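You operate a simulated robot arm through the tools that you are given. There is no shell and no other tool.

The job below is to be done with a simulated robot arm. You get a single attempt, and the scene is never put back.

TASK
Put things in order on the top of the press bench. At the end: the white glue bottle from the top of the press bench is on the white carton; the clear grey-lidded jar stands where the white glue bottle stood; the pink tube is on the brown dark board; the black pot stands where the clear grey-lidded jar stood; the yellow pad stands where the black pot stood; whatever was shut is shut again. Leave all else as you found it, and nothing knocked over. Set down upright: glue bottle.

Only the result counts: the job must be done as asked and must still hold three seconds after the hand-in. Knocking over, shifting, dropping, spilling or breaking anything else fails it.

THE ROBOT
A 7-joint arm with a two-finger gripper, fixed in place. Base frame: the origin is on the floor under the middle of its stand, x ahead of it, y to its left, z up; the work surface is at about z = 0.8. Readings come in m, degrees, newtons and seconds.
With the tool pointing down near the work surface it reaches from about 0.34 to 0.72 m from the base axis. Its first joint turns from -66.0 to 66.0 degrees. Payload 2.45 kg.
The tool frame sits at the grasp point between the pads (the TCP): z along the fingers, y along the line on which they close. The tips reach 0.026 m beyond it. The gripper opens to 0.096 m; its body begins 0.069 m behind the TCP.
Orientation is told as [roll, pitch, yaw] about the base's x, y, z axes, in that order, counted from this pose: with the fingers straight down and closing along the base's y, the tool's x points along the base's -x, its y along +y and its z along -z.

THE INTERFACE
- The arm moves only by the tool play_rows. Its argument "deltas" is a list of rows, each a list of 7 numbers: the shift along the tool's x, y, z in units of 300 mm (1.0 is 300 mm), then the turn, a rotation vector about the tool's x, y, z in units of 180 degrees (1.0 is 180 degrees), then the gripper command, from -1 (fully open) to 1 (shut), values between in proportion. In form: [[tx, ty, tz, rx, ry, rz, jaw], ...]. A call has 1 to 20 rows; each row is the pose to reach, as a shift and turn from the pose commanded when the call began, along the tool's axes at that moment. A call with a number of a shift or a turn outside -1 to 1 is refused whole. Each row takes 0.2 s and may step no farther than 0.05 m and 8.6 degrees from the row before; otherwise, or with a gripper value out of range, the whole call is refused. A pose out of reach is approached as far as the arm can. The call stops where the force on the tool passes 40 N (or 10 N more than at its start, if that is more) or the arm is blocked; 0.2 s more then pass. The fingers move at their own pace (about 0.05 m/s each) and stop on an object; they squeeze with about 24 N. The grip force told is the motor's: it shows also when the fingers shut on nothing. Time passes only in rows, and 0.2 s behind the last, so rows that repeat a pose let the fingers close. It gives the time, the measured TCP pose, the force on the tool (base axes), the opening and the grip force at its end, in the units of the frame above (readings bear some noise), with the torque about the TCP (base axes, N m) and any sound that the robot's microphone picked up.
- Cameras (640 x 400 px; columns grow to the right, rows downward): "scene" is fixed at [0.1621, -0.406, 1.4164]; the picture's right is [0.60, -0.80, 0.00], its down [-0.57, -0.42, -0.70] and it looks along [0.56, 0.42, -0.71] (base axes); focal length 219 px, centre (320, 200). "wrist" rides on the gripper at [0.082, 0.003, -0.098] in the tool frame; the picture's right is [-0.04, 1.00, 0.00], its down [-0.73, -0.03, -0.68] and it looks along [-0.68, -0.03, 0.73] (tool axes); focal length 256 px, centre (320, 200). There is no depth. A picture from a camera that has moved, and an enlarged one, comes with that camera's place and axes in the base frame and with its lens. The place of the scene camera against the robot may be out by one fixed shift of up to 0.025 m in any direction.
- grab_frame(camera): a new picture of that camera. The clock stands still meanwhile.
- enlarge(camera, box): a new picture of the part [left, top, right, bottom] of that camera's present view, enlarged. The clock stands still meanwhile.
- finish_job(): hands the job in; it is judged then, once.

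Places have to be worked out from the pictures, the camera data and where the tool is seen. Open the gripper and draw the arm clear of the work before you hand the job in, unless the task says otherwise.

The tools are called after ">>>" as name(argument=value, ...) on one line, values as JSON. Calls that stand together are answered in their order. play_rows: Moves the arm, as the interface text tells. Its arguments: {"type":"object","properties":{"deltas":{"type":"array"}},"required":["deltas"]} The other tools are called the same way: grab_frame (camera) takes a picture; enlarge (camera, box) takes an enlarged picture of a part of a camera's view; finish_job () hands the job in.

At the start:

```text
time_s: 0.0
tcp_pos: [0.3539, -0.0103, 1.2332]
orientation: [0.1, 0.0, 0.0]
ft_force: [-0.6, -0.3, -0.7]
torque: [0.03, -0.01, 0.0]
grip_width: 0.0964
gripper_force: 0.1
```

scene: 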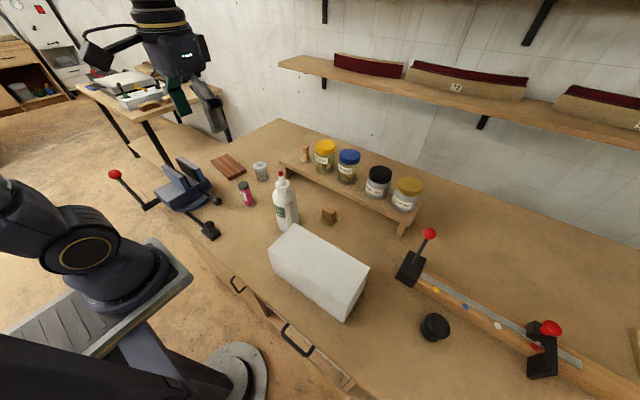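
wrist: 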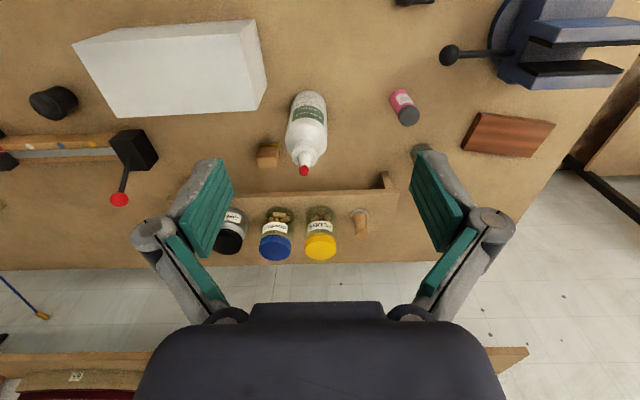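

I'll start by looking closely at the scene to identify each object: glue bottle, clear grey-lidded jar, pink tube, brown board, black pot, white carton, and the yellow pad.

>>> enlarge(camera="scene", box=[200, 120, 360, 240])

>>> enlarge(camera="scene", box=[380, 200, 640, 400])

>>> enlarge(camera="scene", box=[280, 120, 440, 240])

>>> enlarge(camera="wrist", box=[200, 60, 440, 270])

```text
3.33 times, centred on (280, 180) of scene
camera zoom: at [0.1621, -0.406, 1.4164], right [0.6, -0.8, 0.0], down [-0.57, -0.42, -0.7], along [0.56, 0.42, -0.71], focal length 731 px, centre (453, 267)
```

zoom: 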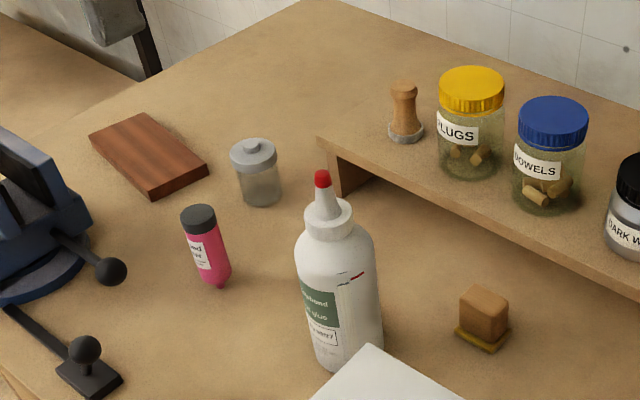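

```text
2.00 times, centred on (510, 300) of scene
camera zoom: at [0.1621, -0.406, 1.4164], right [0.6, -0.8, 0.0], down [-0.57, -0.42, -0.7], along [0.56, 0.42, -0.71], focal length 438 px, centre (-60, 0)
```

zoom: 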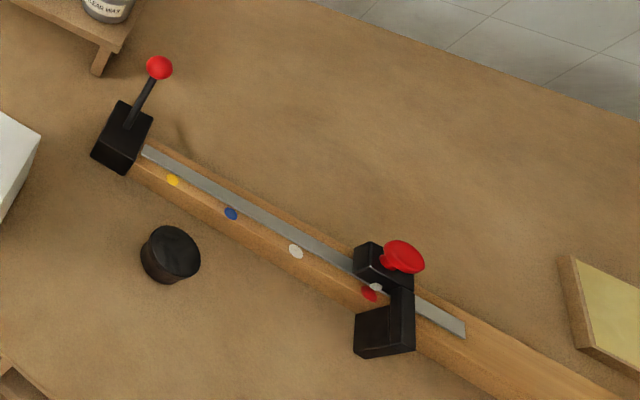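

```text
3.33 times, centred on (360, 180) of scene
camera zoom: at [0.1621, -0.406, 1.4164], right [0.6, -0.8, 0.0], down [-0.57, -0.42, -0.7], along [0.56, 0.42, -0.71], focal length 731 px, centre (187, 267)
```

zoom: 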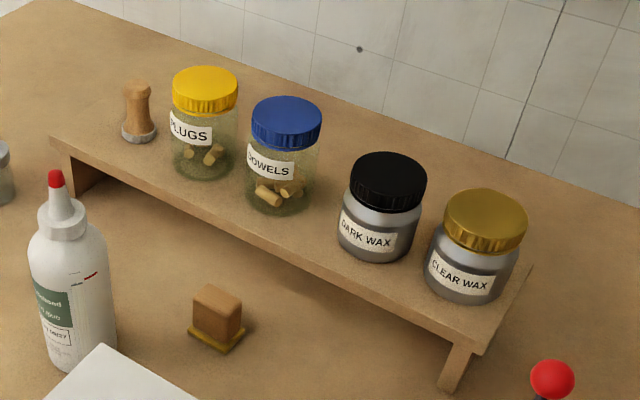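

```text
1.90 times, centred on (320, 165) of wrist
camera zoom: at [0.273, -0.0078, 1.3317], right [0.04, 1.0, 0.0], down [0.73, -0.03, 0.68], along [0.68, -0.03, -0.73], focal length 488 px, centre (320, 267)
```

zoom: 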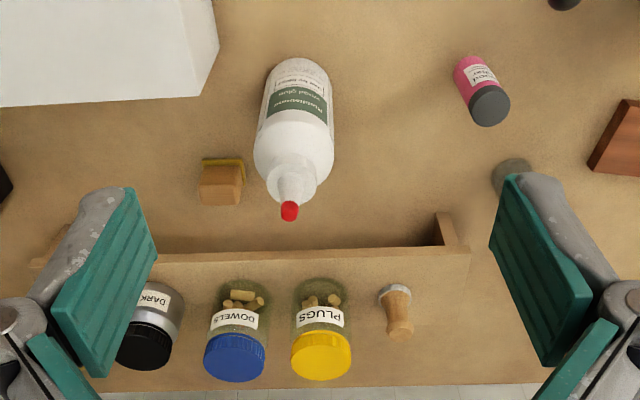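

The yellow pad in reach is the small wooden-handled block with the yellow base near (0.60, -0.12); glue bottle near (0.48, -0.03), jar near (0.61, 0.24), pot near (0.45, -0.53). I'll enlarge the carton, the vise side and the tube before moving.

>>> enlarge(camera="scene", box=[250, 210, 390, 330])

>>> enlarge(camera="scene", box=[100, 140, 240, 250])

>>> enlarge(camera="wrist", box=[0, 0, 330, 220])

>>> enlarge(camera="wrist", box=[360, 0, 640, 180])

```text
3.33 times, centred on (320, 270) of scene
camera zoom: at [0.1621, -0.406, 1.4164], right [0.6, -0.8, 0.0], down [-0.57, -0.42, -0.7], along [0.56, 0.42, -0.71], focal length 731 px, centre (320, -33)
```

zoom: 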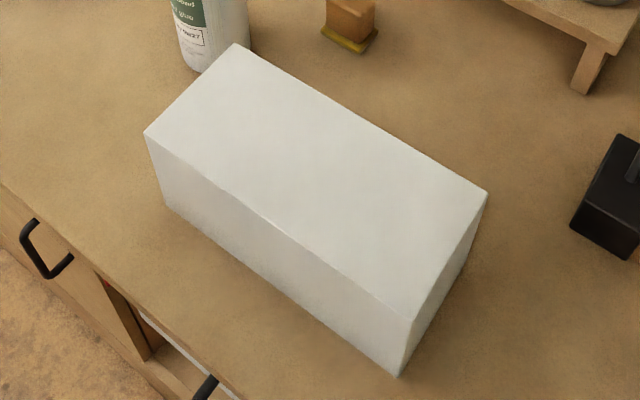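

```text
3.64 times, centred on (170, 195) of scene
camera zoom: at [0.1621, -0.406, 1.4164], right [0.6, -0.8, 0.0], down [-0.57, -0.42, -0.7], along [0.56, 0.42, -0.71], focal length 797 px, centre (866, 218)
```

zoom: 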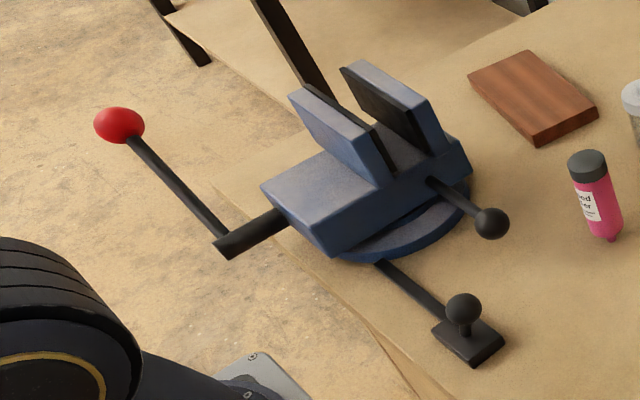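

```text
1.82 times, centred on (165, 110) of wrist
camera zoom: at [0.273, -0.0078, 1.3317], right [0.04, 1.0, 0.0], down [0.73, -0.03, 0.68], along [0.68, -0.03, -0.73], focal length 465 px, centre (602, 364)
```

zoom: 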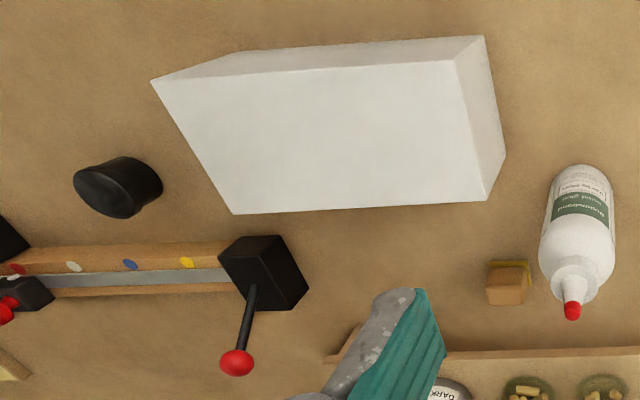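

```text
2.22 times, centred on (500, 90) of wrist
camera zoom: at [0.273, -0.0078, 1.3317], right [0.04, 1.0, 0.0], down [0.73, -0.03, 0.68], along [0.68, -0.03, -0.73], focal length 569 px, centre (-80, 444)
```

zoom: 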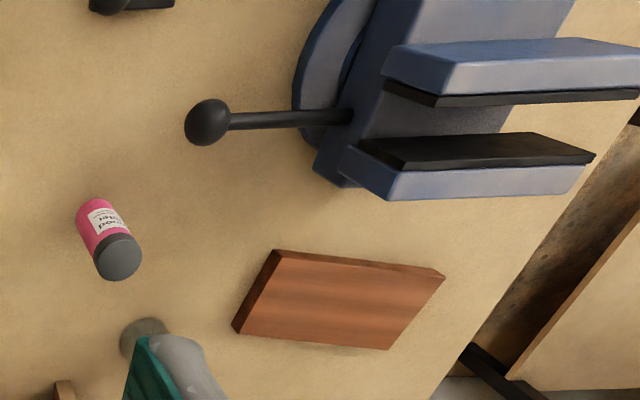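

The carton works out axis-aligned: about x 0.34–0.45, y -0.36 – -0.12, top z ≈ 0.92. The bottle is about 0.24 m tall, so I'll grip its collar from above. First I move closer to look at the bottle's neck.

>>> play_rows(deltas=[[-0.03, -0.015, 0.09, 0, 0, 0, -1], [-0.06, -0.03, 0.18, 0, 0, 0, -1], [-0.09, -0.045, 0.27, 0, 0, 0, -1], [-0.12, -0.06, 0.36, 0, 0, 0, -1], [-0.153, -0.077, 0.443, 0, 0, 0, -1], [-0.153, -0.077, 0.443, 0, 0, 0, -1]])

>>> grab_frame(camera="wrist")

>>> grab_frame(camera="scene")

```text
time_s: 1.4
tcp_pos: [0.3993, -0.0348, 1.1001]
orientation: [-0.1, 0.0, 0.0]
ft_force: [-0.1, 0.1, 0.8]
torque: [-0.01, 0.0, 0.02]
grip_width: 0.096
gripper_force: 0.1
```

```text
taken
camera wrist: at [0.3177, -0.0324, 1.1978], right [0.04, 1.0, 0.0], down [0.73, -0.03, 0.68], along [0.68, -0.03, -0.73], focal length 256 px, centre (320, 200)
```

wrist: 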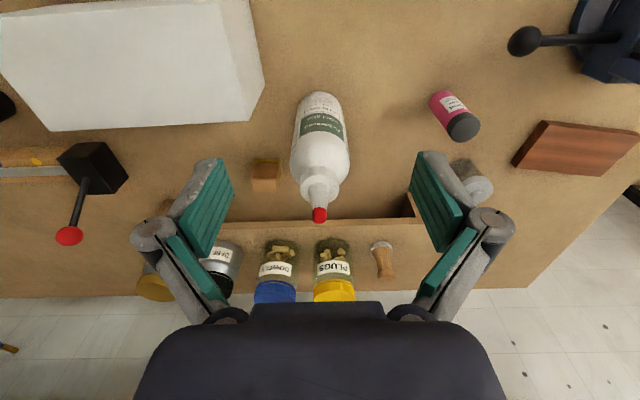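

```text
taken
```

scene: 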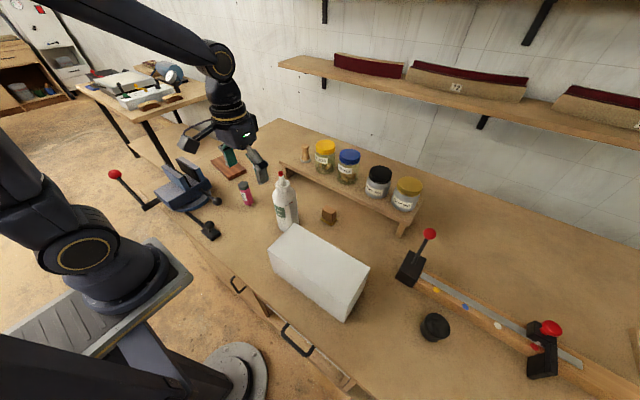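

The bottle is clearly ahead. I'll enlarge the neck area to fix the collar height and axis.

>>> enlarge(camera="wrist", box=[260, 80, 400, 230])

>>> enlarge(camera="scene", box=[250, 160, 320, 240])

```text
2.67 times, centred on (330, 155) of wrist
camera zoom: at [0.3177, -0.0324, 1.1978], right [0.04, 1.0, 0.0], down [0.73, -0.03, 0.68], along [0.68, -0.03, -0.73], focal length 683 px, centre (293, 320)
```

zoom: 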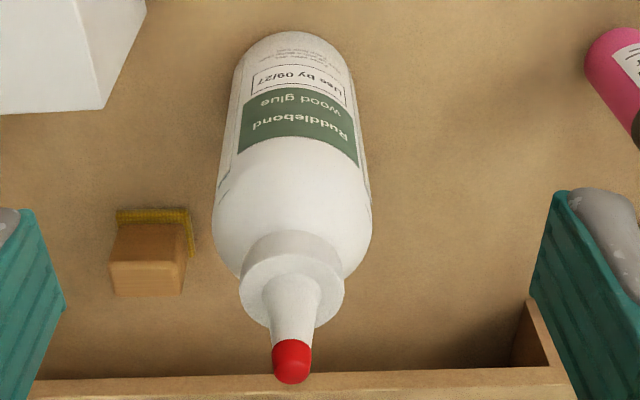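

```text
5.00 times, centred on (285, 200) of scene
camera zoom: at [0.1621, -0.406, 1.4164], right [0.6, -0.8, 0.0], down [-0.57, -0.42, -0.7], along [0.56, 0.42, -0.71], focal length 1096 px, centre (495, 200)
```

zoom: 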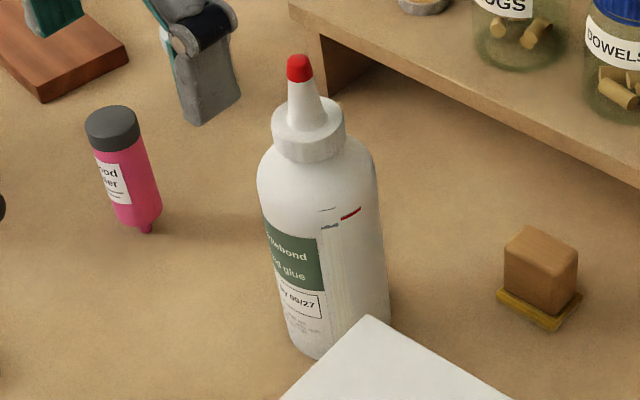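

The bottle axis comes out near (0.493, -0.040), with the collar (about 4 cm wide) at z 0.98–1.00 and the tip at about 1.037. I'll move over it at z = 1.10 and check alignment before descending.

>>> play_rows(deltas=[[-0.1, -0.007, 0, 0, 0, 0, -1], [-0.2, -0.014, 0, 0, 0, 0, -1], [-0.311, -0.022, 0, 0, 0, 0, -1], [-0.311, -0.022, 0, 0, 0, 0, -1]])

>>> grab_frame(camera="wrist")

>>> enlarge(camera="scene", box=[220, 100, 360, 240])

```text
time_s: 2.4
tcp_pos: [0.4932, -0.0434, 1.0976]
orientation: [-0.1, 0.0, 0.1]
ft_force: [0.3, 0.6, 0.6]
torque: [-0.03, -0.01, 0.02]
grip_width: 0.0958
gripper_force: 0.0
```

```text
taken
camera wrist: at [0.4115, -0.0421, 1.1964], right [0.04, 1.0, 0.0], down [0.73, -0.03, 0.68], along [0.68, -0.03, -0.73], focal length 256 px, centre (320, 200)
```

wrist: 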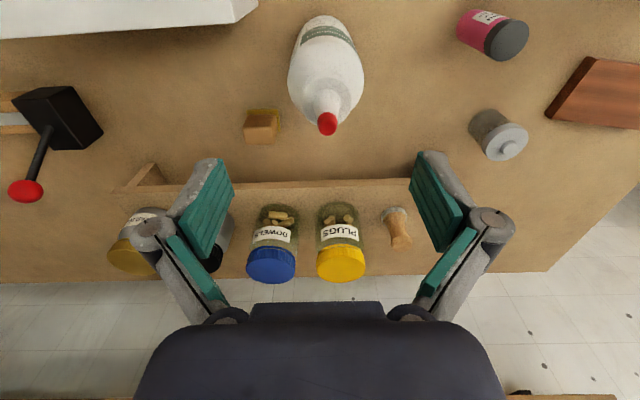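

```text
2.86 times, centred on (290, 170) of scene
camera zoom: at [0.1621, -0.406, 1.4164], right [0.6, -0.8, 0.0], down [-0.57, -0.42, -0.7], along [0.56, 0.42, -0.71], focal length 626 px, centre (406, 286)
```

zoom: 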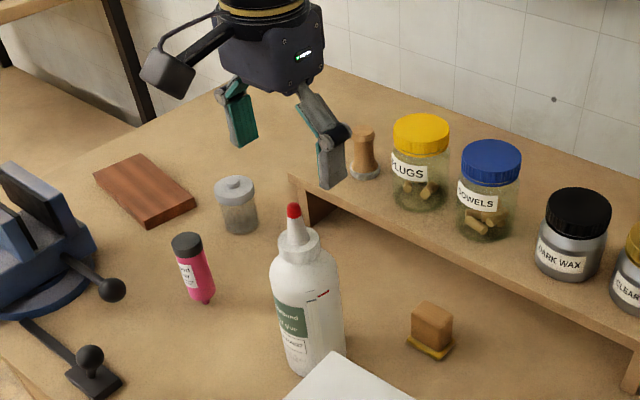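

The tip triangulates to (0.491, -0.041, 1.038), matching the gripper's place. I descend so the fingertips sit around the collar, still open, then check.

>>> play_rows(deltas=[[0.005, 0.005, 0.08, 0, 0, 0, -1], [0.005, 0.007, 0.16, 0, 0, 0, -1], [0.005, 0.007, 0.24, 0, 0, 0, -1], [0.005, 0.007, 0.321, 0, 0, 0, -1], [0.005, 0.007, 0.321, 0, 0, 0, -1]])

>>> grab_frame(camera="wrist")

>>> enlarge(camera="scene", box=[240, 140, 330, 240])

```text
time_s: 3.6
tcp_pos: [0.4906, -0.0378, 1.006]
orientation: [0.0, 0.0, 0.0]
ft_force: [-0.1, -0.6, 0.4]
torque: [-0.01, -0.02, 0.04]
grip_width: 0.0963
gripper_force: 0.0
```

```text
taken
camera wrist: at [0.4087, -0.0359, 1.1045], right [0.04, 1.0, 0.0], down [0.73, -0.03, 0.68], along [0.68, -0.03, -0.73], focal length 256 px, centre (320, 200)
```

wrist: 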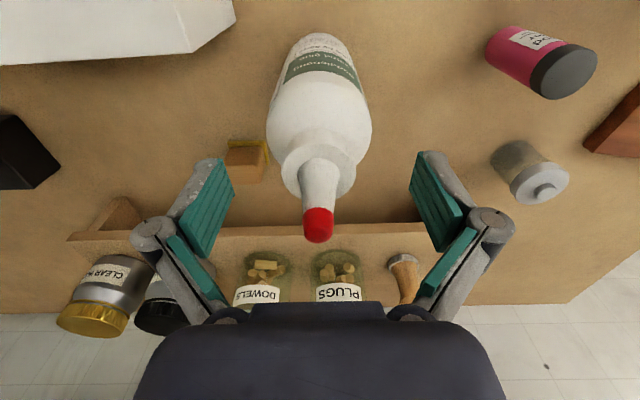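

```text
4.00 times, centred on (285, 190) of scene
camera zoom: at [0.1621, -0.406, 1.4164], right [0.6, -0.8, 0.0], down [-0.57, -0.42, -0.7], along [0.56, 0.42, -0.71], focal length 877 px, centre (460, 240)
```

zoom: 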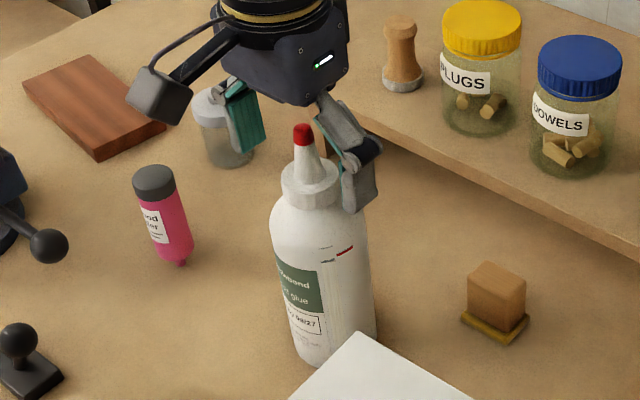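

The collar is centred between the fingers, with the tips at z ≈ 0.98 level with it. Closing now.

>>> play_rows(deltas=[[0, 0, 0, 0, 0, 0, 1], [0, 0, 0, 0, 0, 0, 1], [0, 0, 0, 0, 0, 0, 1], [0, 0, 0, 0, 0, 0, 1], [0, 0, 0, 0, 0, 0, 1], [0, 0, 0, 0, 0, 0, 1]])

>>> grab_frame(camera="wrist")

>>> enlarge(camera="scene", box=[240, 140, 330, 240])

```text
time_s: 5.0
tcp_pos: [0.4899, -0.0381, 1.0058]
orientation: [0.1, 0.0, 0.0]
ft_force: [-0.8, -1.6, 1.1]
torque: [-0.07, 0.0, 0.01]
grip_width: 0.0409
gripper_force: 24.2
```

```text
taken
camera wrist: at [0.4087, -0.0359, 1.1049], right [0.04, 1.0, 0.0], down [0.73, -0.03, 0.68], along [0.68, -0.03, -0.73], focal length 256 px, centre (320, 200)
```

wrist: 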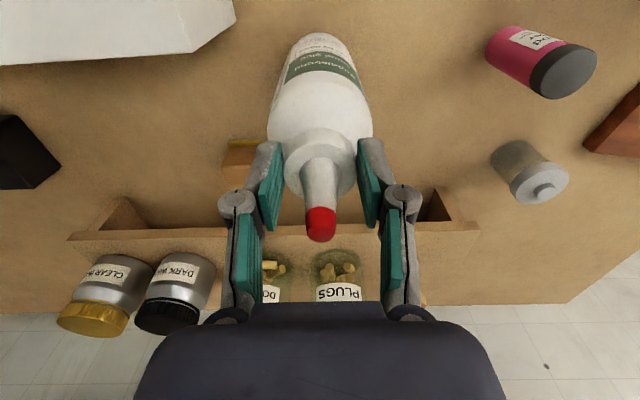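

```text
4.00 times, centred on (285, 190) of scene
camera zoom: at [0.1621, -0.4061, 1.4164], right [0.6, -0.8, 0.0], down [-0.57, -0.42, -0.7], along [0.56, 0.42, -0.71], focal length 877 px, centre (460, 240)
```

zoom: 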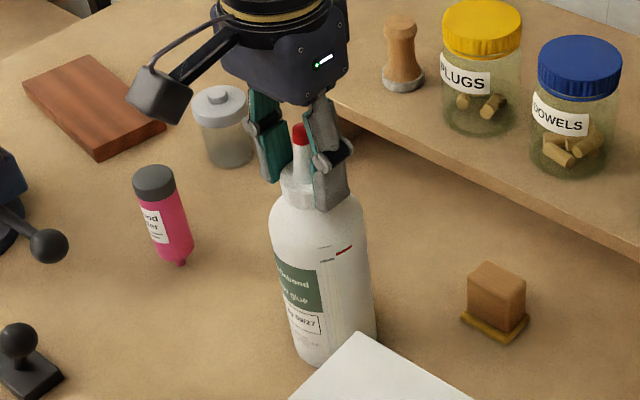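

The grip is firm (0.041 m, 24 N). I lift slowly by 0.165 m so the base clears the carton.

>>> play_rows(deltas=[[0, 0, -0.02, 0, 0, 0, 1], [0, 0, -0.05, 0, 0, 0, 1], [0, 0, -0.09, 0, 0, 0, 1], [0, 0, -0.14, 0, 0, 0, 1], [0, 0, -0.2, 0, 0, 0, 1], [0, 0, -0.27, 0, 0, 0, 1], [0, 0, -0.34, 0, 0, 0, 1], [0, 0, -0.41, 0, 0, 0, 1], [0, 0, -0.47, 0, 0, 0, 1], [0, 0, -0.52, 0, 0, 0, 1], [0, 0, -0.55, 0, 0, 0, 1], [0, 0, -0.55, 0, 0, 0, 1]])

>>> grab_frame(camera="wrist")

>>> grab_frame(camera="scene")

```text
time_s: 7.6
tcp_pos: [0.4925, -0.039, 1.1694]
orientation: [0.0, 0.0, 0.0]
ft_force: [0.8, -0.3, -4.6]
torque: [-0.04, 0.01, -0.02]
grip_width: 0.0407
gripper_force: 23.9
```

```text
taken
camera wrist: at [0.4109, -0.0364, 1.2673], right [0.04, 1.0, 0.0], down [0.73, -0.03, 0.68], along [0.68, -0.03, -0.73], focal length 256 px, centre (320, 200)
```

wrist: 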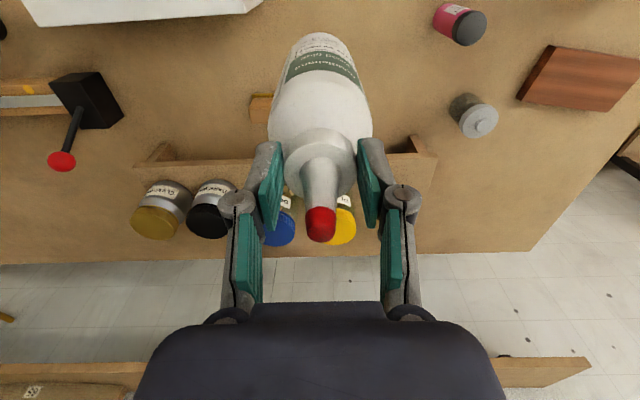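

```text
taken
```

scene: 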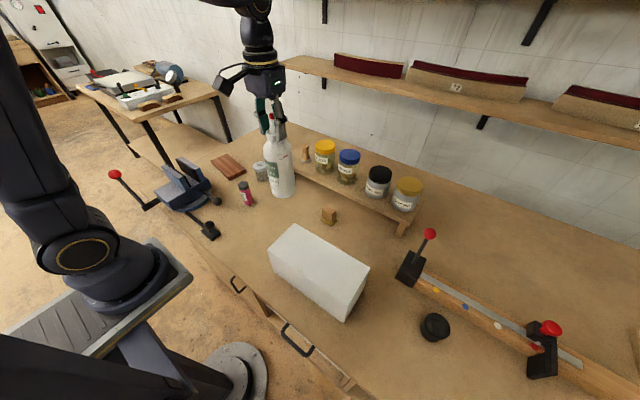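

The bottle hangs upright (about 0.45 kg). Now I carry it over the carton's centre, about (0.395, -0.24), at the same height.

>>> play_rows(deltas=[[0.01, -0.02, 0, 0, 0, 0, 1], [0.03, -0.06, 0, 0, 0, 0, 1], [0.06, -0.125, 0, 0, 0, 0, 1], [0.1, -0.21, 0, 0, 0, 0, 1], [0.14, -0.295, 0, 0, 0, 0, 1], [0.18, -0.38, 0, 0, 0, 0, 1], [0.22, -0.465, 0, 0, 0, 0, 1], [0.26, -0.545, 0, 0, 0, 0, 1], [0.29, -0.61, 0, 0, 0, 0, 1], [0.312, -0.655, 0, 0, 0, 0, 1], [0.322, -0.673, 0, 0, 0, 0, 1], [0.322, -0.673, 0, 0, 0, 0, 1], [0.322, -0.673, 0, 0, 0, 0, 1]])

>>> grab_frame(camera="wrist")

>>> grab_frame(camera="scene")

```text
time_s: 10.4
tcp_pos: [0.3959, -0.2403, 1.1699]
orientation: [0.0, -0.1, 0.1]
ft_force: [-0.2, -0.1, -5.8]
torque: [0.0, 0.03, 0.02]
grip_width: 0.0411
gripper_force: 24.1
```

```text
taken
camera wrist: at [0.3151, -0.2369, 1.2678], right [0.04, 1.0, 0.0], down [0.73, -0.03, 0.68], along [0.68, -0.03, -0.73], focal length 256 px, centre (320, 200)
```

wrist: 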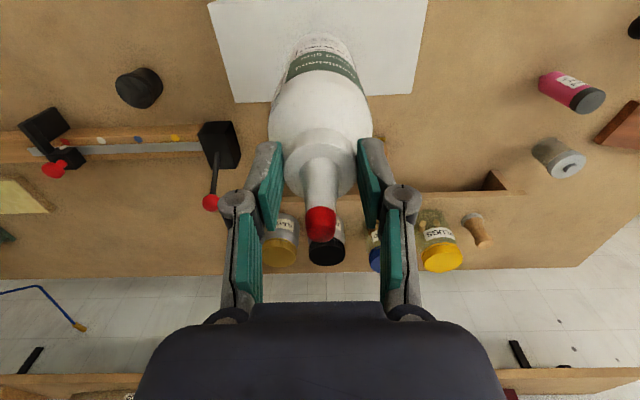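

```text
taken
```

scene: 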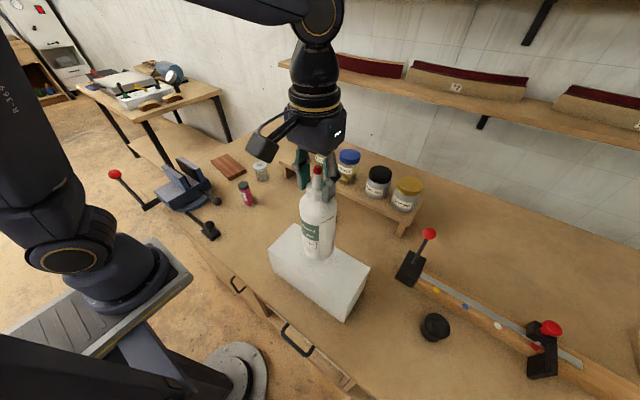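

The bottle is over the carton's middle. I lower to about 1 cm above the expected contact height.

>>> play_rows(deltas=[[0, 0, 0.03, 0, 0, 0, 1], [0, 0, 0.06, 0, 0, 0, 1], [0, 0, 0.09, 0, 0, 0, 1], [0, 0, 0.11, 0, 0, 0, 1], [0, 0, 0.12, 0, 0, 0, 1], [0, 0, 0.12, 0, 0, 0, 1]])

>>> enlarge(camera="scene", box=[250, 140, 390, 330])

```text
time_s: 11.8
tcp_pos: [0.3965, -0.24, 1.1325]
orientation: [-0.1, 0.0, -0.1]
ft_force: [-0.4, -0.6, -6.0]
torque: [-0.01, 0.0, 0.02]
grip_width: 0.041
gripper_force: 24.1
```

```text
2.11 times, centred on (320, 235) of scene
camera zoom: at [0.1622, -0.4061, 1.4164], right [0.6, -0.8, 0.0], down [-0.57, -0.42, -0.7], along [0.56, 0.42, -0.71], focal length 462 px, centre (320, 126)
```

zoom: 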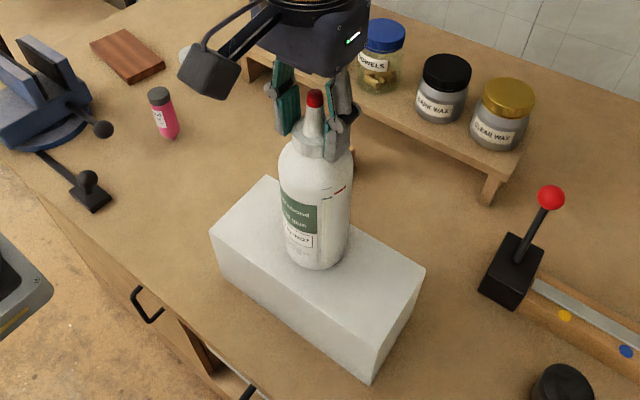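

Still hanging free (about -6 N). I lower in 1.5 mm steps until contact shows in the force.

>>> play_rows(deltas=[[0, 0, 0.005, 0, 0, 0, 1], [0, 0, 0.01, 0, 0, 0, 1], [0, 0, 0.015, 0, 0, 0, 1], [0, 0, 0.02, 0, 0, 0, 1], [0, 0, 0.02, 0, 0, 0, 1]])

```text
time_s: 13.0
tcp_pos: [0.3967, -0.2389, 1.1275]
orientation: [0.0, -0.1, 0.1]
ft_force: [-0.2, 0.0, -0.4]
torque: [0.13, -0.01, -0.02]
grip_width: 0.0408
gripper_force: 23.1
```

The load has gone from -6 N to about 0, so the base is touching. One more millimetre to confirm.

>>> play_rows(deltas=[[0, 0, 0.003, 0, 0, 0, 1], [0, 0, 0.003, 0, 0, 0, 1]])

>>> enlarge(camera="scene", box=[250, 140, 390, 330])

```text
time_s: 13.6
tcp_pos: [0.3955, -0.24, 1.1273]
orientation: [-0.1, -0.2, 0.0]
ft_force: [-0.4, -0.9, 6.3]
torque: [0.05, -0.07, 0.0]
grip_width: 0.0408
gripper_force: 24.0
```

```text
2.11 times, centred on (320, 235) of scene
camera zoom: at [0.162, -0.406, 1.4164], right [0.6, -0.8, 0.0], down [-0.57, -0.42, -0.7], along [0.56, 0.42, -0.71], focal length 462 px, centre (320, 126)
```

zoom: 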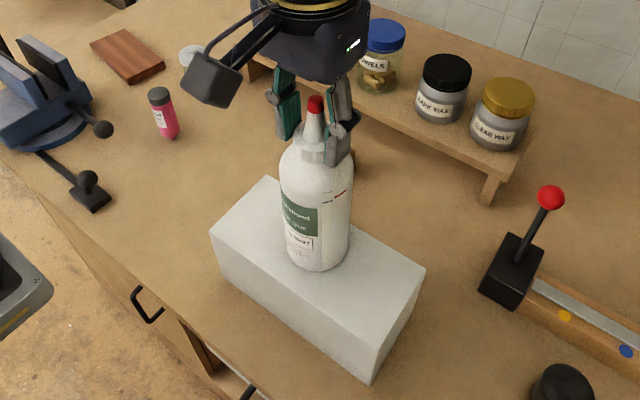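

The bottle rests on the carton with about 6 N. Opening the fingers while holding still, then rising straight up.

>>> play_rows(deltas=[[0, 0, 0, 0, 0, 0, 0.3], [0, 0, 0, 0, 0, 0, 0], [0, 0, 0, 0, 0, 0, -0.5], [0, 0, 0, 0, 0, 0, -1], [0, 0, 0, 0, 0, 0, -1], [0, 0, 0, 0, 0, 0, -1]])

>>> grab_frame(camera="wrist")

>>> enlarge(camera="scene", box=[250, 140, 390, 330])

```text
time_s: 15.0
tcp_pos: [0.3963, -0.2407, 1.1269]
orientation: [0.1, 0.0, 0.0]
ft_force: [0.3, 0.0, 0.1]
torque: [-0.05, 0.02, 0.03]
grip_width: 0.0958
gripper_force: 0.0
```

```text
taken
camera wrist: at [0.3146, -0.2367, 1.2244], right [0.04, 1.0, 0.0], down [0.73, -0.03, 0.68], along [0.68, -0.03, -0.73], focal length 256 px, centre (320, 200)
```

wrist: 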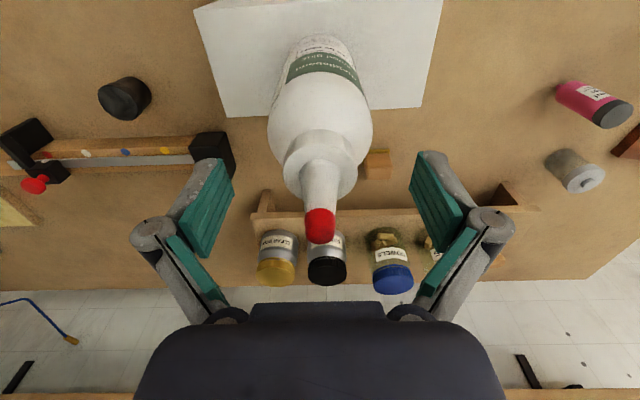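

```text
2.11 times, centred on (320, 235) of scene
camera zoom: at [0.1621, -0.406, 1.4164], right [0.6, -0.8, 0.0], down [-0.57, -0.42, -0.7], along [0.56, 0.42, -0.71], focal length 462 px, centre (320, 126)
```

zoom: 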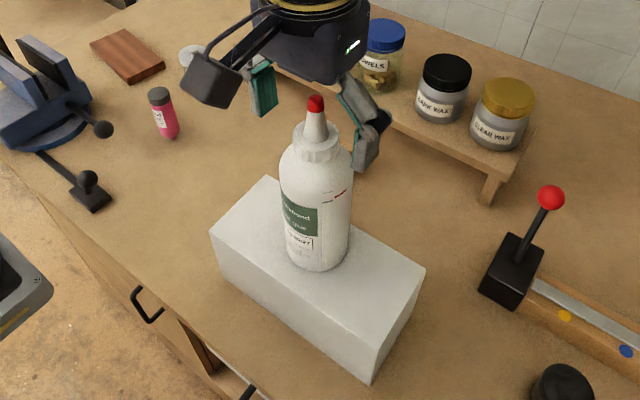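

The bottle stands upright on the carton. I rise clear of its tip and move toward the jar in the left-rear area.

>>> play_rows(deltas=[[0, 0, -0.08, 0, 0, 0, -1], [0, 0, -0.16, 0, 0, 0, -1], [0, 0, -0.24, 0, 0, 0, -1], [0, 0, -0.32, 0, 0, 0, -1], [0, 0.03, -0.33, 0, 0, 0, -1], [-0.02, 0.12, -0.33, 0, 0, 0, -1], [-0.05, 0.25, -0.33, 0, 0, 0, -1], [-0.08, 0.38, -0.33, 0, 0, 0, -1], [-0.11, 0.51, -0.33, 0, 0, 0, -1], [-0.14, 0.64, -0.33, 0, 0, 0, -1], [-0.17, 0.77, -0.33, 0, 0, 0, -1], [-0.2, 0.9, -0.33, 0, 0, 0, -1], [-0.22, 1.0, -0.33, 0, 0, 0, -1]])

>>> grab_frame(camera="scene")

>>> grab_frame(camera="wrist")

```text
time_s: 17.8
tcp_pos: [0.4606, 0.0575, 1.2231]
orientation: [0.0, 0.0, 0.0]
ft_force: [-0.1, 0.1, -0.1]
torque: [0.01, 0.02, 0.0]
grip_width: 0.0958
gripper_force: 0.0
```

```text
taken
```

scene: 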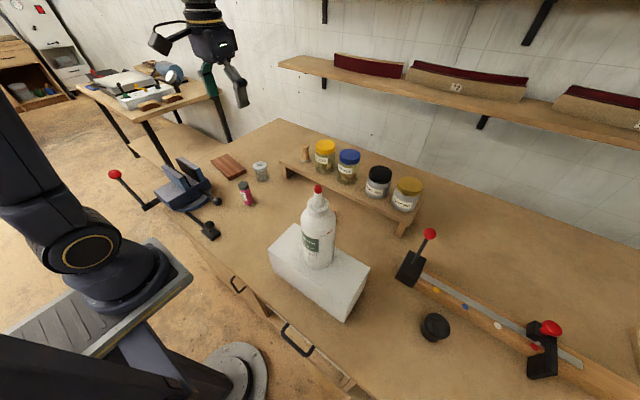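

```text
taken
camera wrist: at [0.3788, 0.0605, 1.3216], right [0.04, 1.0, 0.0], down [0.73, -0.03, 0.68], along [0.68, -0.03, -0.73], focal length 256 px, centre (320, 200)
```

wrist: 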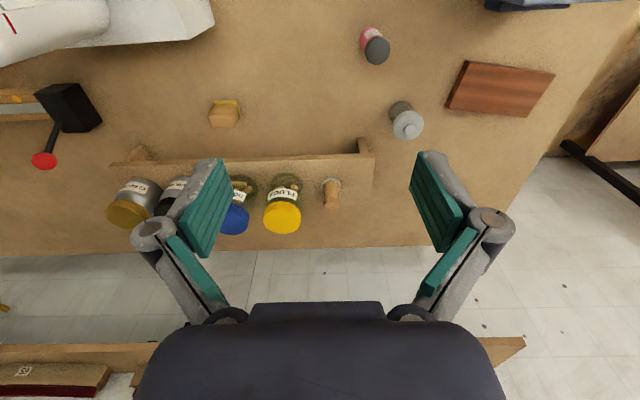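

Arm is clear. I move down to a viewpoint over the jar area at (0.50, 0.235, 1.02).

>>> play_rows(deltas=[[-0.018, 0.083, 0.097, 0, 0, 0, -1], [-0.036, 0.166, 0.194, 0, 0, 0, -1], [-0.055, 0.25, 0.291, 0, 0, 0, -1], [-0.074, 0.333, 0.388, 0, 0, 0, -1], [-0.093, 0.416, 0.485, 0, 0, 0, -1], [-0.112, 0.5, 0.582, 0, 0, 0, -1], [-0.13, 0.583, 0.683, 0, 0, 0, -1], [-0.13, 0.583, 0.683, 0, 0, 0, -1]])

>>> grab_frame(camera="wrist")

>>> enlarge(camera="wrist", box=[230, 20, 410, 180])

```text
time_s: 19.6
tcp_pos: [0.4984, 0.2331, 1.0196]
orientation: [0.1, 0.0, 0.0]
ft_force: [-0.6, 0.2, -0.1]
torque: [-0.02, 0.04, -0.01]
grip_width: 0.0957
gripper_force: 0.0
```

```text
taken
camera wrist: at [0.4174, 0.2356, 1.1175], right [0.04, 1.0, 0.0], down [0.73, -0.03, 0.68], along [0.68, -0.03, -0.73], focal length 256 px, centre (320, 200)
```

wrist: 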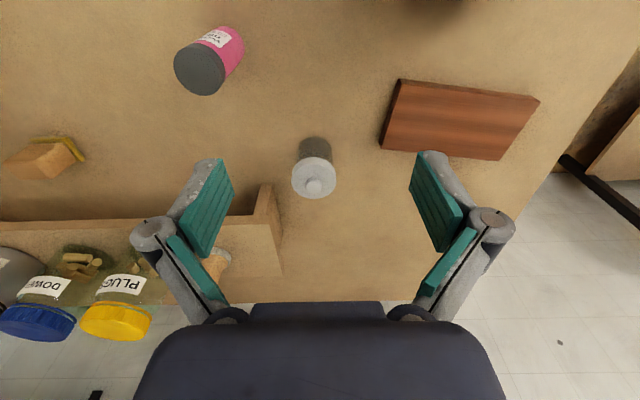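

```text
2.50 times, centred on (320, 100) of wrist
camera zoom: at [0.4174, 0.2356, 1.1175], right [0.04, 1.0, 0.0], down [0.73, -0.03, 0.68], along [0.68, -0.03, -0.73], focal length 640 px, centre (320, 450)
```

zoom: 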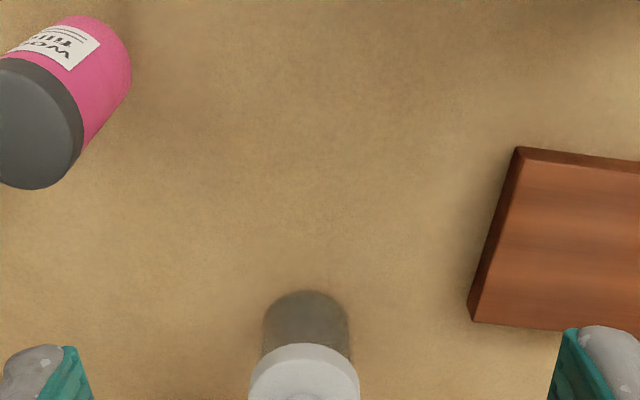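

The jar is near (0.618, 0.220), body about 4.8 cm and lid about 5.6 cm wide. I'll check the jar's side profile from the scene camera to choose the grip height under the lid, and look at the tube.

>>> enlarge(camera="scene", box=[230, 145, 290, 195])

>>> enlarge(camera="wrist", box=[270, 120, 360, 210])

>>> enlarge(camera="scene", box=[225, 165, 275, 215])

```text
8.00 times, centred on (260, 170) of scene
camera zoom: at [0.1621, -0.406, 1.4164], right [0.6, -0.8, 0.0], down [-0.57, -0.42, -0.7], along [0.56, 0.42, -0.71], focal length 1754 px, centre (800, 440)
```

zoom: 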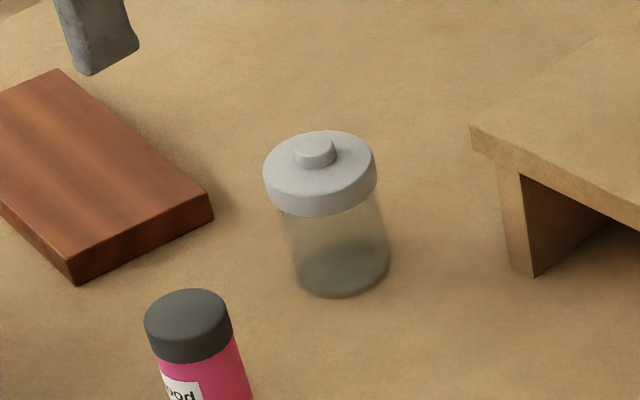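

```text
4.44 times, centred on (315, 165) of wrist
camera zoom: at [0.4174, 0.2356, 1.1175], right [0.04, 1.0, 0.0], down [0.73, -0.03, 0.68], along [0.68, -0.03, -0.73], focal length 1138 px, centre (342, 356)
```

zoom: 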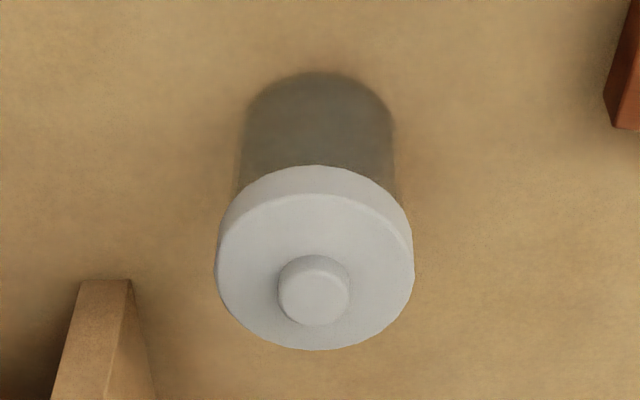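

```text
8.00 times, centred on (250, 190) of scene
camera zoom: at [0.1621, -0.406, 1.4164], right [0.6, -0.8, 0.0], down [-0.57, -0.42, -0.7], along [0.56, 0.42, -0.71], focal length 1754 px, centre (880, 280)
```

zoom: 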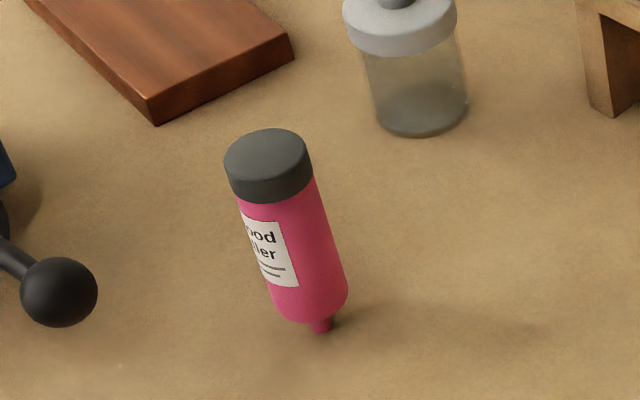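

Jar: centre (0.6165, 0.220), lid underside at z ≈ 0.858, knob top ≈ 0.88. I'll go above it with the fingers partly open (~7.5 cm, to stay clear of the board) and check.

>>> play_rows(deltas=[[-0.1, -0.011, 0.03, 0, 0, 0, -0.55], [-0.2, -0.022, 0.06, 0, 0, 0, -0.55], [-0.3, -0.033, 0.12, 0, 0, 0, -0.55], [-0.392, -0.043, 0.199, 0, 0, 0, -0.55], [-0.392, -0.043, 0.199, 0, 0, 0, -0.55]])

>>> grab_frame(camera="wrist")

>>> enlarge(camera="scene", box=[200, 110, 320, 210])

```text
time_s: 20.8
tcp_pos: [0.6166, 0.2185, 0.9593]
orientation: [-0.1, 0.0, 0.0]
ft_force: [0.3, 0.0, 0.3]
torque: [-0.01, 0.01, 0.0]
grip_width: 0.0745
gripper_force: 0.1
```

```text
taken
camera wrist: at [0.5348, 0.2211, 1.058], right [0.04, 1.0, 0.0], down [0.73, -0.03, 0.68], along [0.68, -0.03, -0.73], focal length 256 px, centre (320, 200)
```

wrist: 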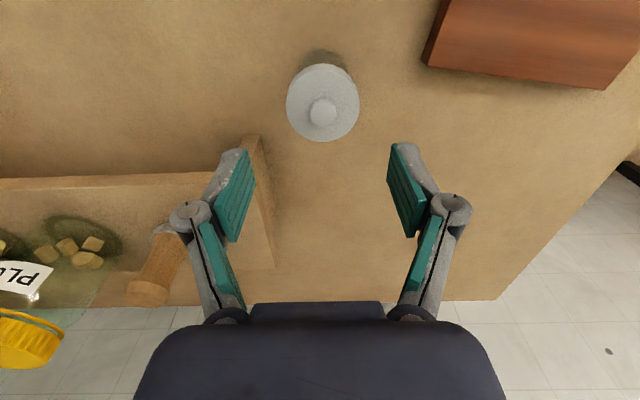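

```text
4.00 times, centred on (260, 160) of scene
camera zoom: at [0.1621, -0.406, 1.4164], right [0.6, -0.8, 0.0], down [-0.57, -0.42, -0.7], along [0.56, 0.42, -0.71], focal length 877 px, centre (560, 360)
```

zoom: 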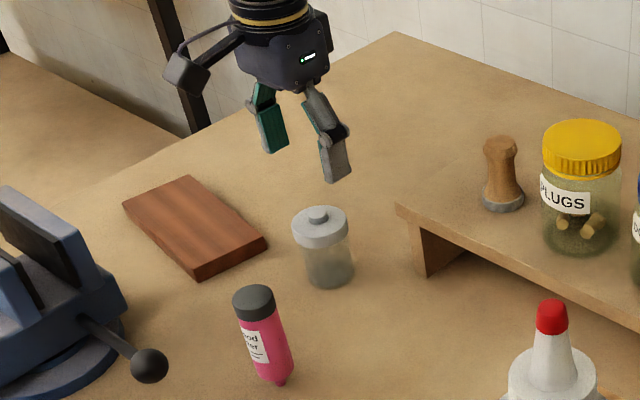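

Alignment is good (lid centre at about (0.615, 0.2195)). I descend so the fingertips are just above the bench around the jar's body.

>>> play_rows(deltas=[[0.005, 0.003, 0.08, 0, 0, 0, -0.55], [0.005, 0.003, 0.16, 0, 0, 0, -0.55], [0.005, 0.003, 0.24, 0, 0, 0, -0.55], [0.005, 0.003, 0.32, 0, 0, 0, -0.55], [0.005, 0.003, 0.38, 0, 0, 0, -0.55], [0.005, 0.003, 0.415, 0, 0, 0, -0.55], [0.005, 0.003, 0.431, 0, 0, 0, -0.55], [0.005, 0.003, 0.431, 0, 0, 0, -0.55]])

>>> grab_frame(camera="wrist")

>>> enlarge(camera="scene", box=[220, 120, 320, 210])

```text
time_s: 22.6
tcp_pos: [0.6177, 0.2227, 0.8322]
orientation: [0.0, 0.0, 0.1]
ft_force: [0.0, -0.3, 1.3]
torque: [0.01, 0.03, -0.01]
grip_width: 0.0745
gripper_force: 0.1
```

```text
taken
camera wrist: at [0.5363, 0.2264, 0.9296], right [0.04, 1.0, 0.0], down [0.73, -0.03, 0.68], along [0.68, -0.03, -0.73], focal length 256 px, centre (320, 200)
```

wrist: 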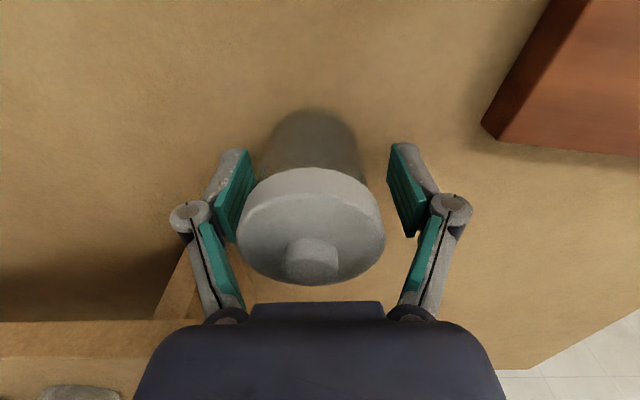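

```text
4.44 times, centred on (270, 165) of scene
camera zoom: at [0.1621, -0.406, 1.4164], right [0.6, -0.8, 0.0], down [-0.57, -0.42, -0.7], along [0.56, 0.42, -0.71], focal length 974 px, centre (542, 356)
```

zoom: 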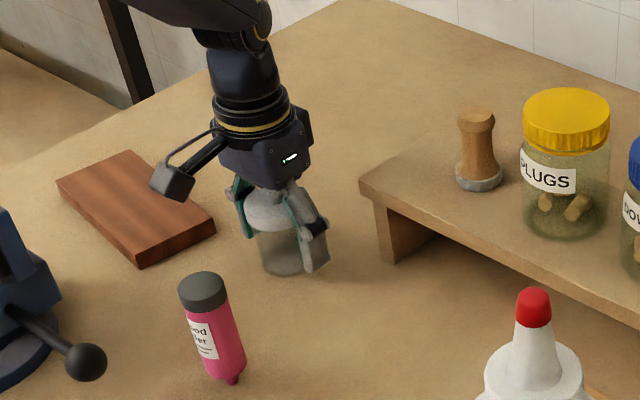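

The TCP reads about 3–4 mm too far in +y, so I correct that and go 3 mm lower before closing.

>>> play_rows(deltas=[[0.004, -0.006, 0.004, 0, 0, 0, -0.55], [0.007, -0.012, 0.009, 0, 0, 0, -0.55], [0.007, -0.012, 0.009, 0, 0, 0, -0.55]])

>>> grab_frame(camera="wrist")

```text
time_s: 23.4
tcp_pos: [0.614, 0.22, 0.8284]
orientation: [-0.1, 0.0, 0.1]
ft_force: [-0.4, 0.0, 0.7]
torque: [0.02, -0.02, 0.06]
grip_width: 0.0744
gripper_force: 0.0
```

```text
taken
camera wrist: at [0.5331, 0.2231, 0.9272], right [0.04, 1.0, 0.0], down [0.73, -0.03, 0.68], along [0.68, -0.03, -0.73], focal length 256 px, centre (320, 200)
```

wrist: 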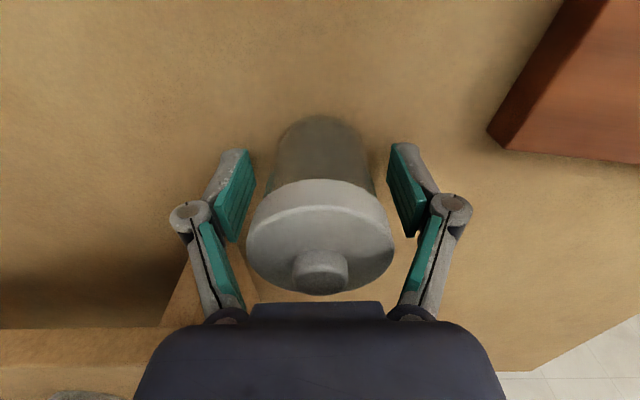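

Now the jar is centred between the fingers. Closing on the body.

>>> play_rows(deltas=[[0, 0, 0, 0, 0, 0, 0], [0, 0, 0, 0, 0, 0, 0.4], [0, 0, 0, 0, 0, 0, 1], [0, 0, 0, 0, 0, 0, 1], [0, 0, 0, 0, 0, 0, 1], [0, 0, 0, 0, 0, 0, 1]])

>>> grab_frame(camera="wrist")

>>> enlarge(camera="scene", box=[220, 120, 320, 210])

```text
time_s: 24.8
tcp_pos: [0.6147, 0.2199, 0.8298]
orientation: [0.0, -0.1, 0.0]
ft_force: [-0.1, 1.2, 0.7]
torque: [-0.02, -0.01, -0.01]
grip_width: 0.0507
gripper_force: 24.0
```

```text
taken
camera wrist: at [0.5331, 0.2232, 0.9274], right [0.04, 1.0, 0.0], down [0.73, -0.03, 0.68], along [0.68, -0.03, -0.73], focal length 256 px, centre (320, 200)
```

wrist: 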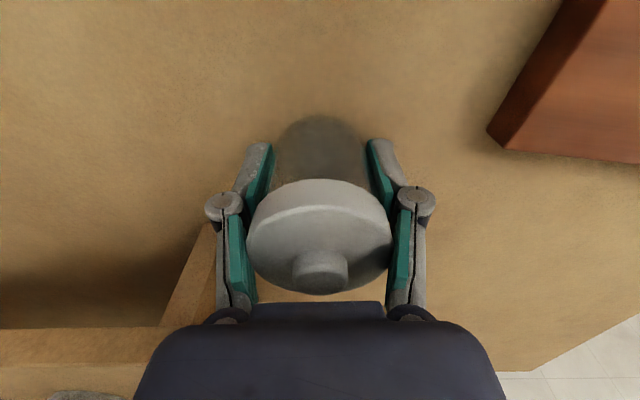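

```text
4.44 times, centred on (270, 165) of scene
camera zoom: at [0.162, -0.406, 1.4164], right [0.6, -0.8, 0.0], down [-0.57, -0.42, -0.7], along [0.56, 0.42, -0.71], focal length 974 px, centre (542, 356)
```

zoom: 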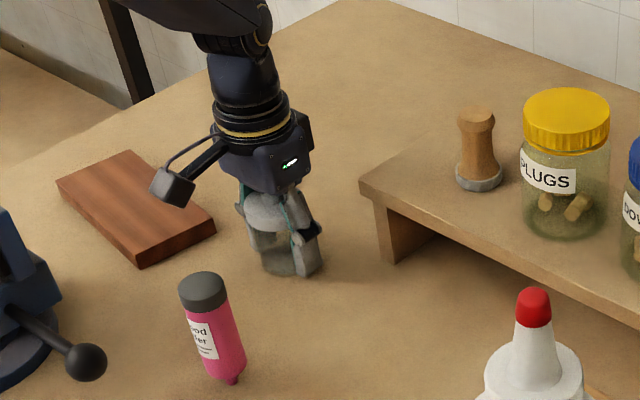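

Gripped at 0.0507 m. I lift 3 cm slowly and look to confirm the whole jar comes up, not just the lid.

>>> play_rows(deltas=[[0, 0, -0.015, 0, 0, 0, 1], [0, 0, -0.04, 0, 0, 0, 1], [0, 0, -0.07, 0, 0, 0, 1], [0, 0, -0.1, 0, 0, 0, 1], [0, 0, -0.1, 0, 0, 0, 1]])

>>> grab_frame(camera="wrist")

>>> enlarge(camera="scene", box=[220, 120, 320, 210])

```text
time_s: 26.0
tcp_pos: [0.6153, 0.2195, 0.8589]
orientation: [-0.1, -0.1, 0.0]
ft_force: [-0.4, -0.4, 0.0]
torque: [-0.02, 0.02, 0.02]
grip_width: 0.0505
gripper_force: 23.3
```

```text
taken
camera wrist: at [0.5336, 0.222, 0.957], right [0.04, 1.0, 0.0], down [0.73, -0.03, 0.68], along [0.68, -0.03, -0.73], focal length 256 px, centre (320, 200)
```

wrist: 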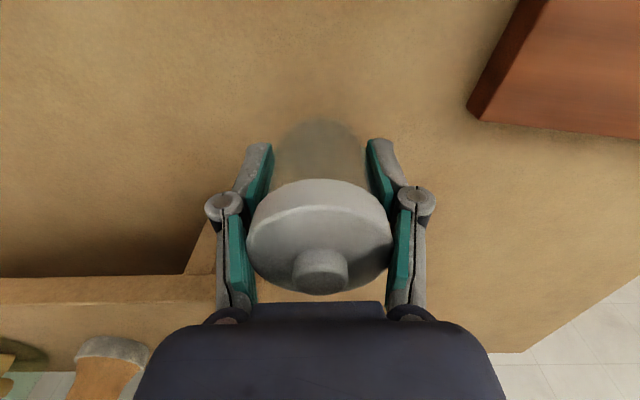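

```text
4.44 times, centred on (270, 165) of scene
camera zoom: at [0.1621, -0.406, 1.4164], right [0.6, -0.8, 0.0], down [-0.57, -0.42, -0.7], along [0.56, 0.42, -0.71], focal length 974 px, centre (542, 356)
```

zoom: 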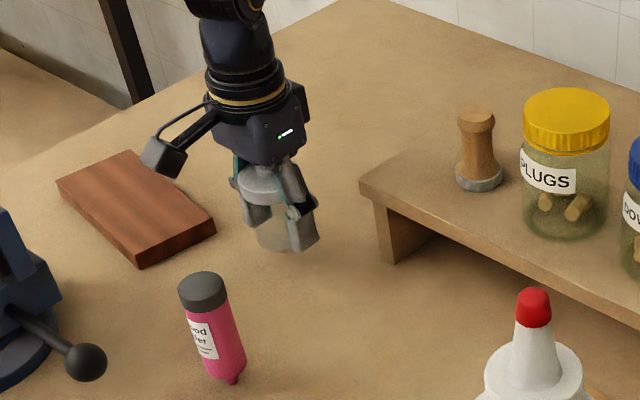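

The whole jar lifts. I raise to z ≈ 1.0 and carry it to the bottle's former place (0.491, -0.040).

>>> play_rows(deltas=[[0, 0, -0.08, 0, 0, 0, 1], [0, 0, -0.18, 0, 0, 0, 1], [0, 0, -0.29, 0, 0, 0, 1], [0, 0, -0.4, 0, 0, 0, 1], [0.01, -0.02, -0.467, 0, 0, 0, 1], [0.04, -0.08, -0.467, 0, 0, 0, 1], [0.085, -0.175, -0.467, 0, 0, 0, 1], [0.13, -0.275, -0.467, 0, 0, 0, 1], [0.18, -0.375, -0.467, 0, 0, 0, 1], [0.23, -0.475, -0.467, 0, 0, 0, 1], [0.275, -0.575, -0.467, 0, 0, 0, 1], [0.32, -0.675, -0.467, 0, 0, 0, 1], [0.365, -0.765, -0.467, 0, 0, 0, 1], [0.395, -0.83, -0.467, 0, 0, 0, 1], [0.413, -0.867, -0.467, 0, 0, 0, 1], [0.413, -0.867, -0.467, 0, 0, 0, 1]])

>>> grab_frame(camera="wrist")

>>> grab_frame(camera="scene")

```text
time_s: 29.4
tcp_pos: [0.4894, -0.0407, 1.0004]
orientation: [0.0, -0.1, 0.0]
ft_force: [0.4, 0.5, -1.1]
torque: [0.04, 0.01, -0.03]
grip_width: 0.0509
gripper_force: 23.9
```

```text
taken
camera wrist: at [0.4079, -0.0372, 1.0972], right [0.04, 1.0, 0.0], down [0.73, -0.03, 0.68], along [0.68, -0.03, -0.73], focal length 256 px, centre (320, 200)
```

wrist: 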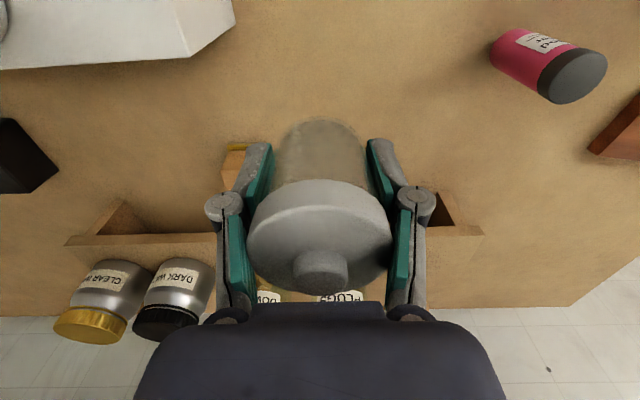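

```text
taken
```

scene: 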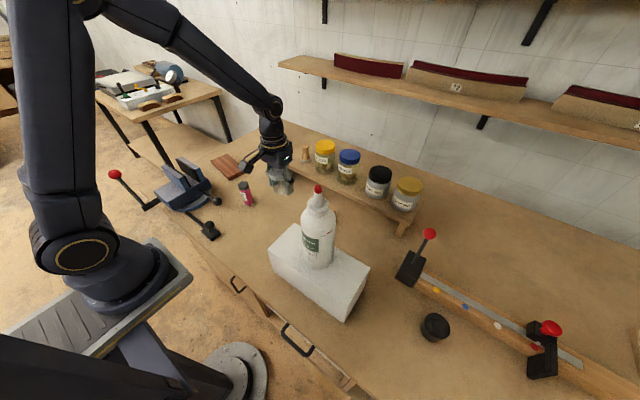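

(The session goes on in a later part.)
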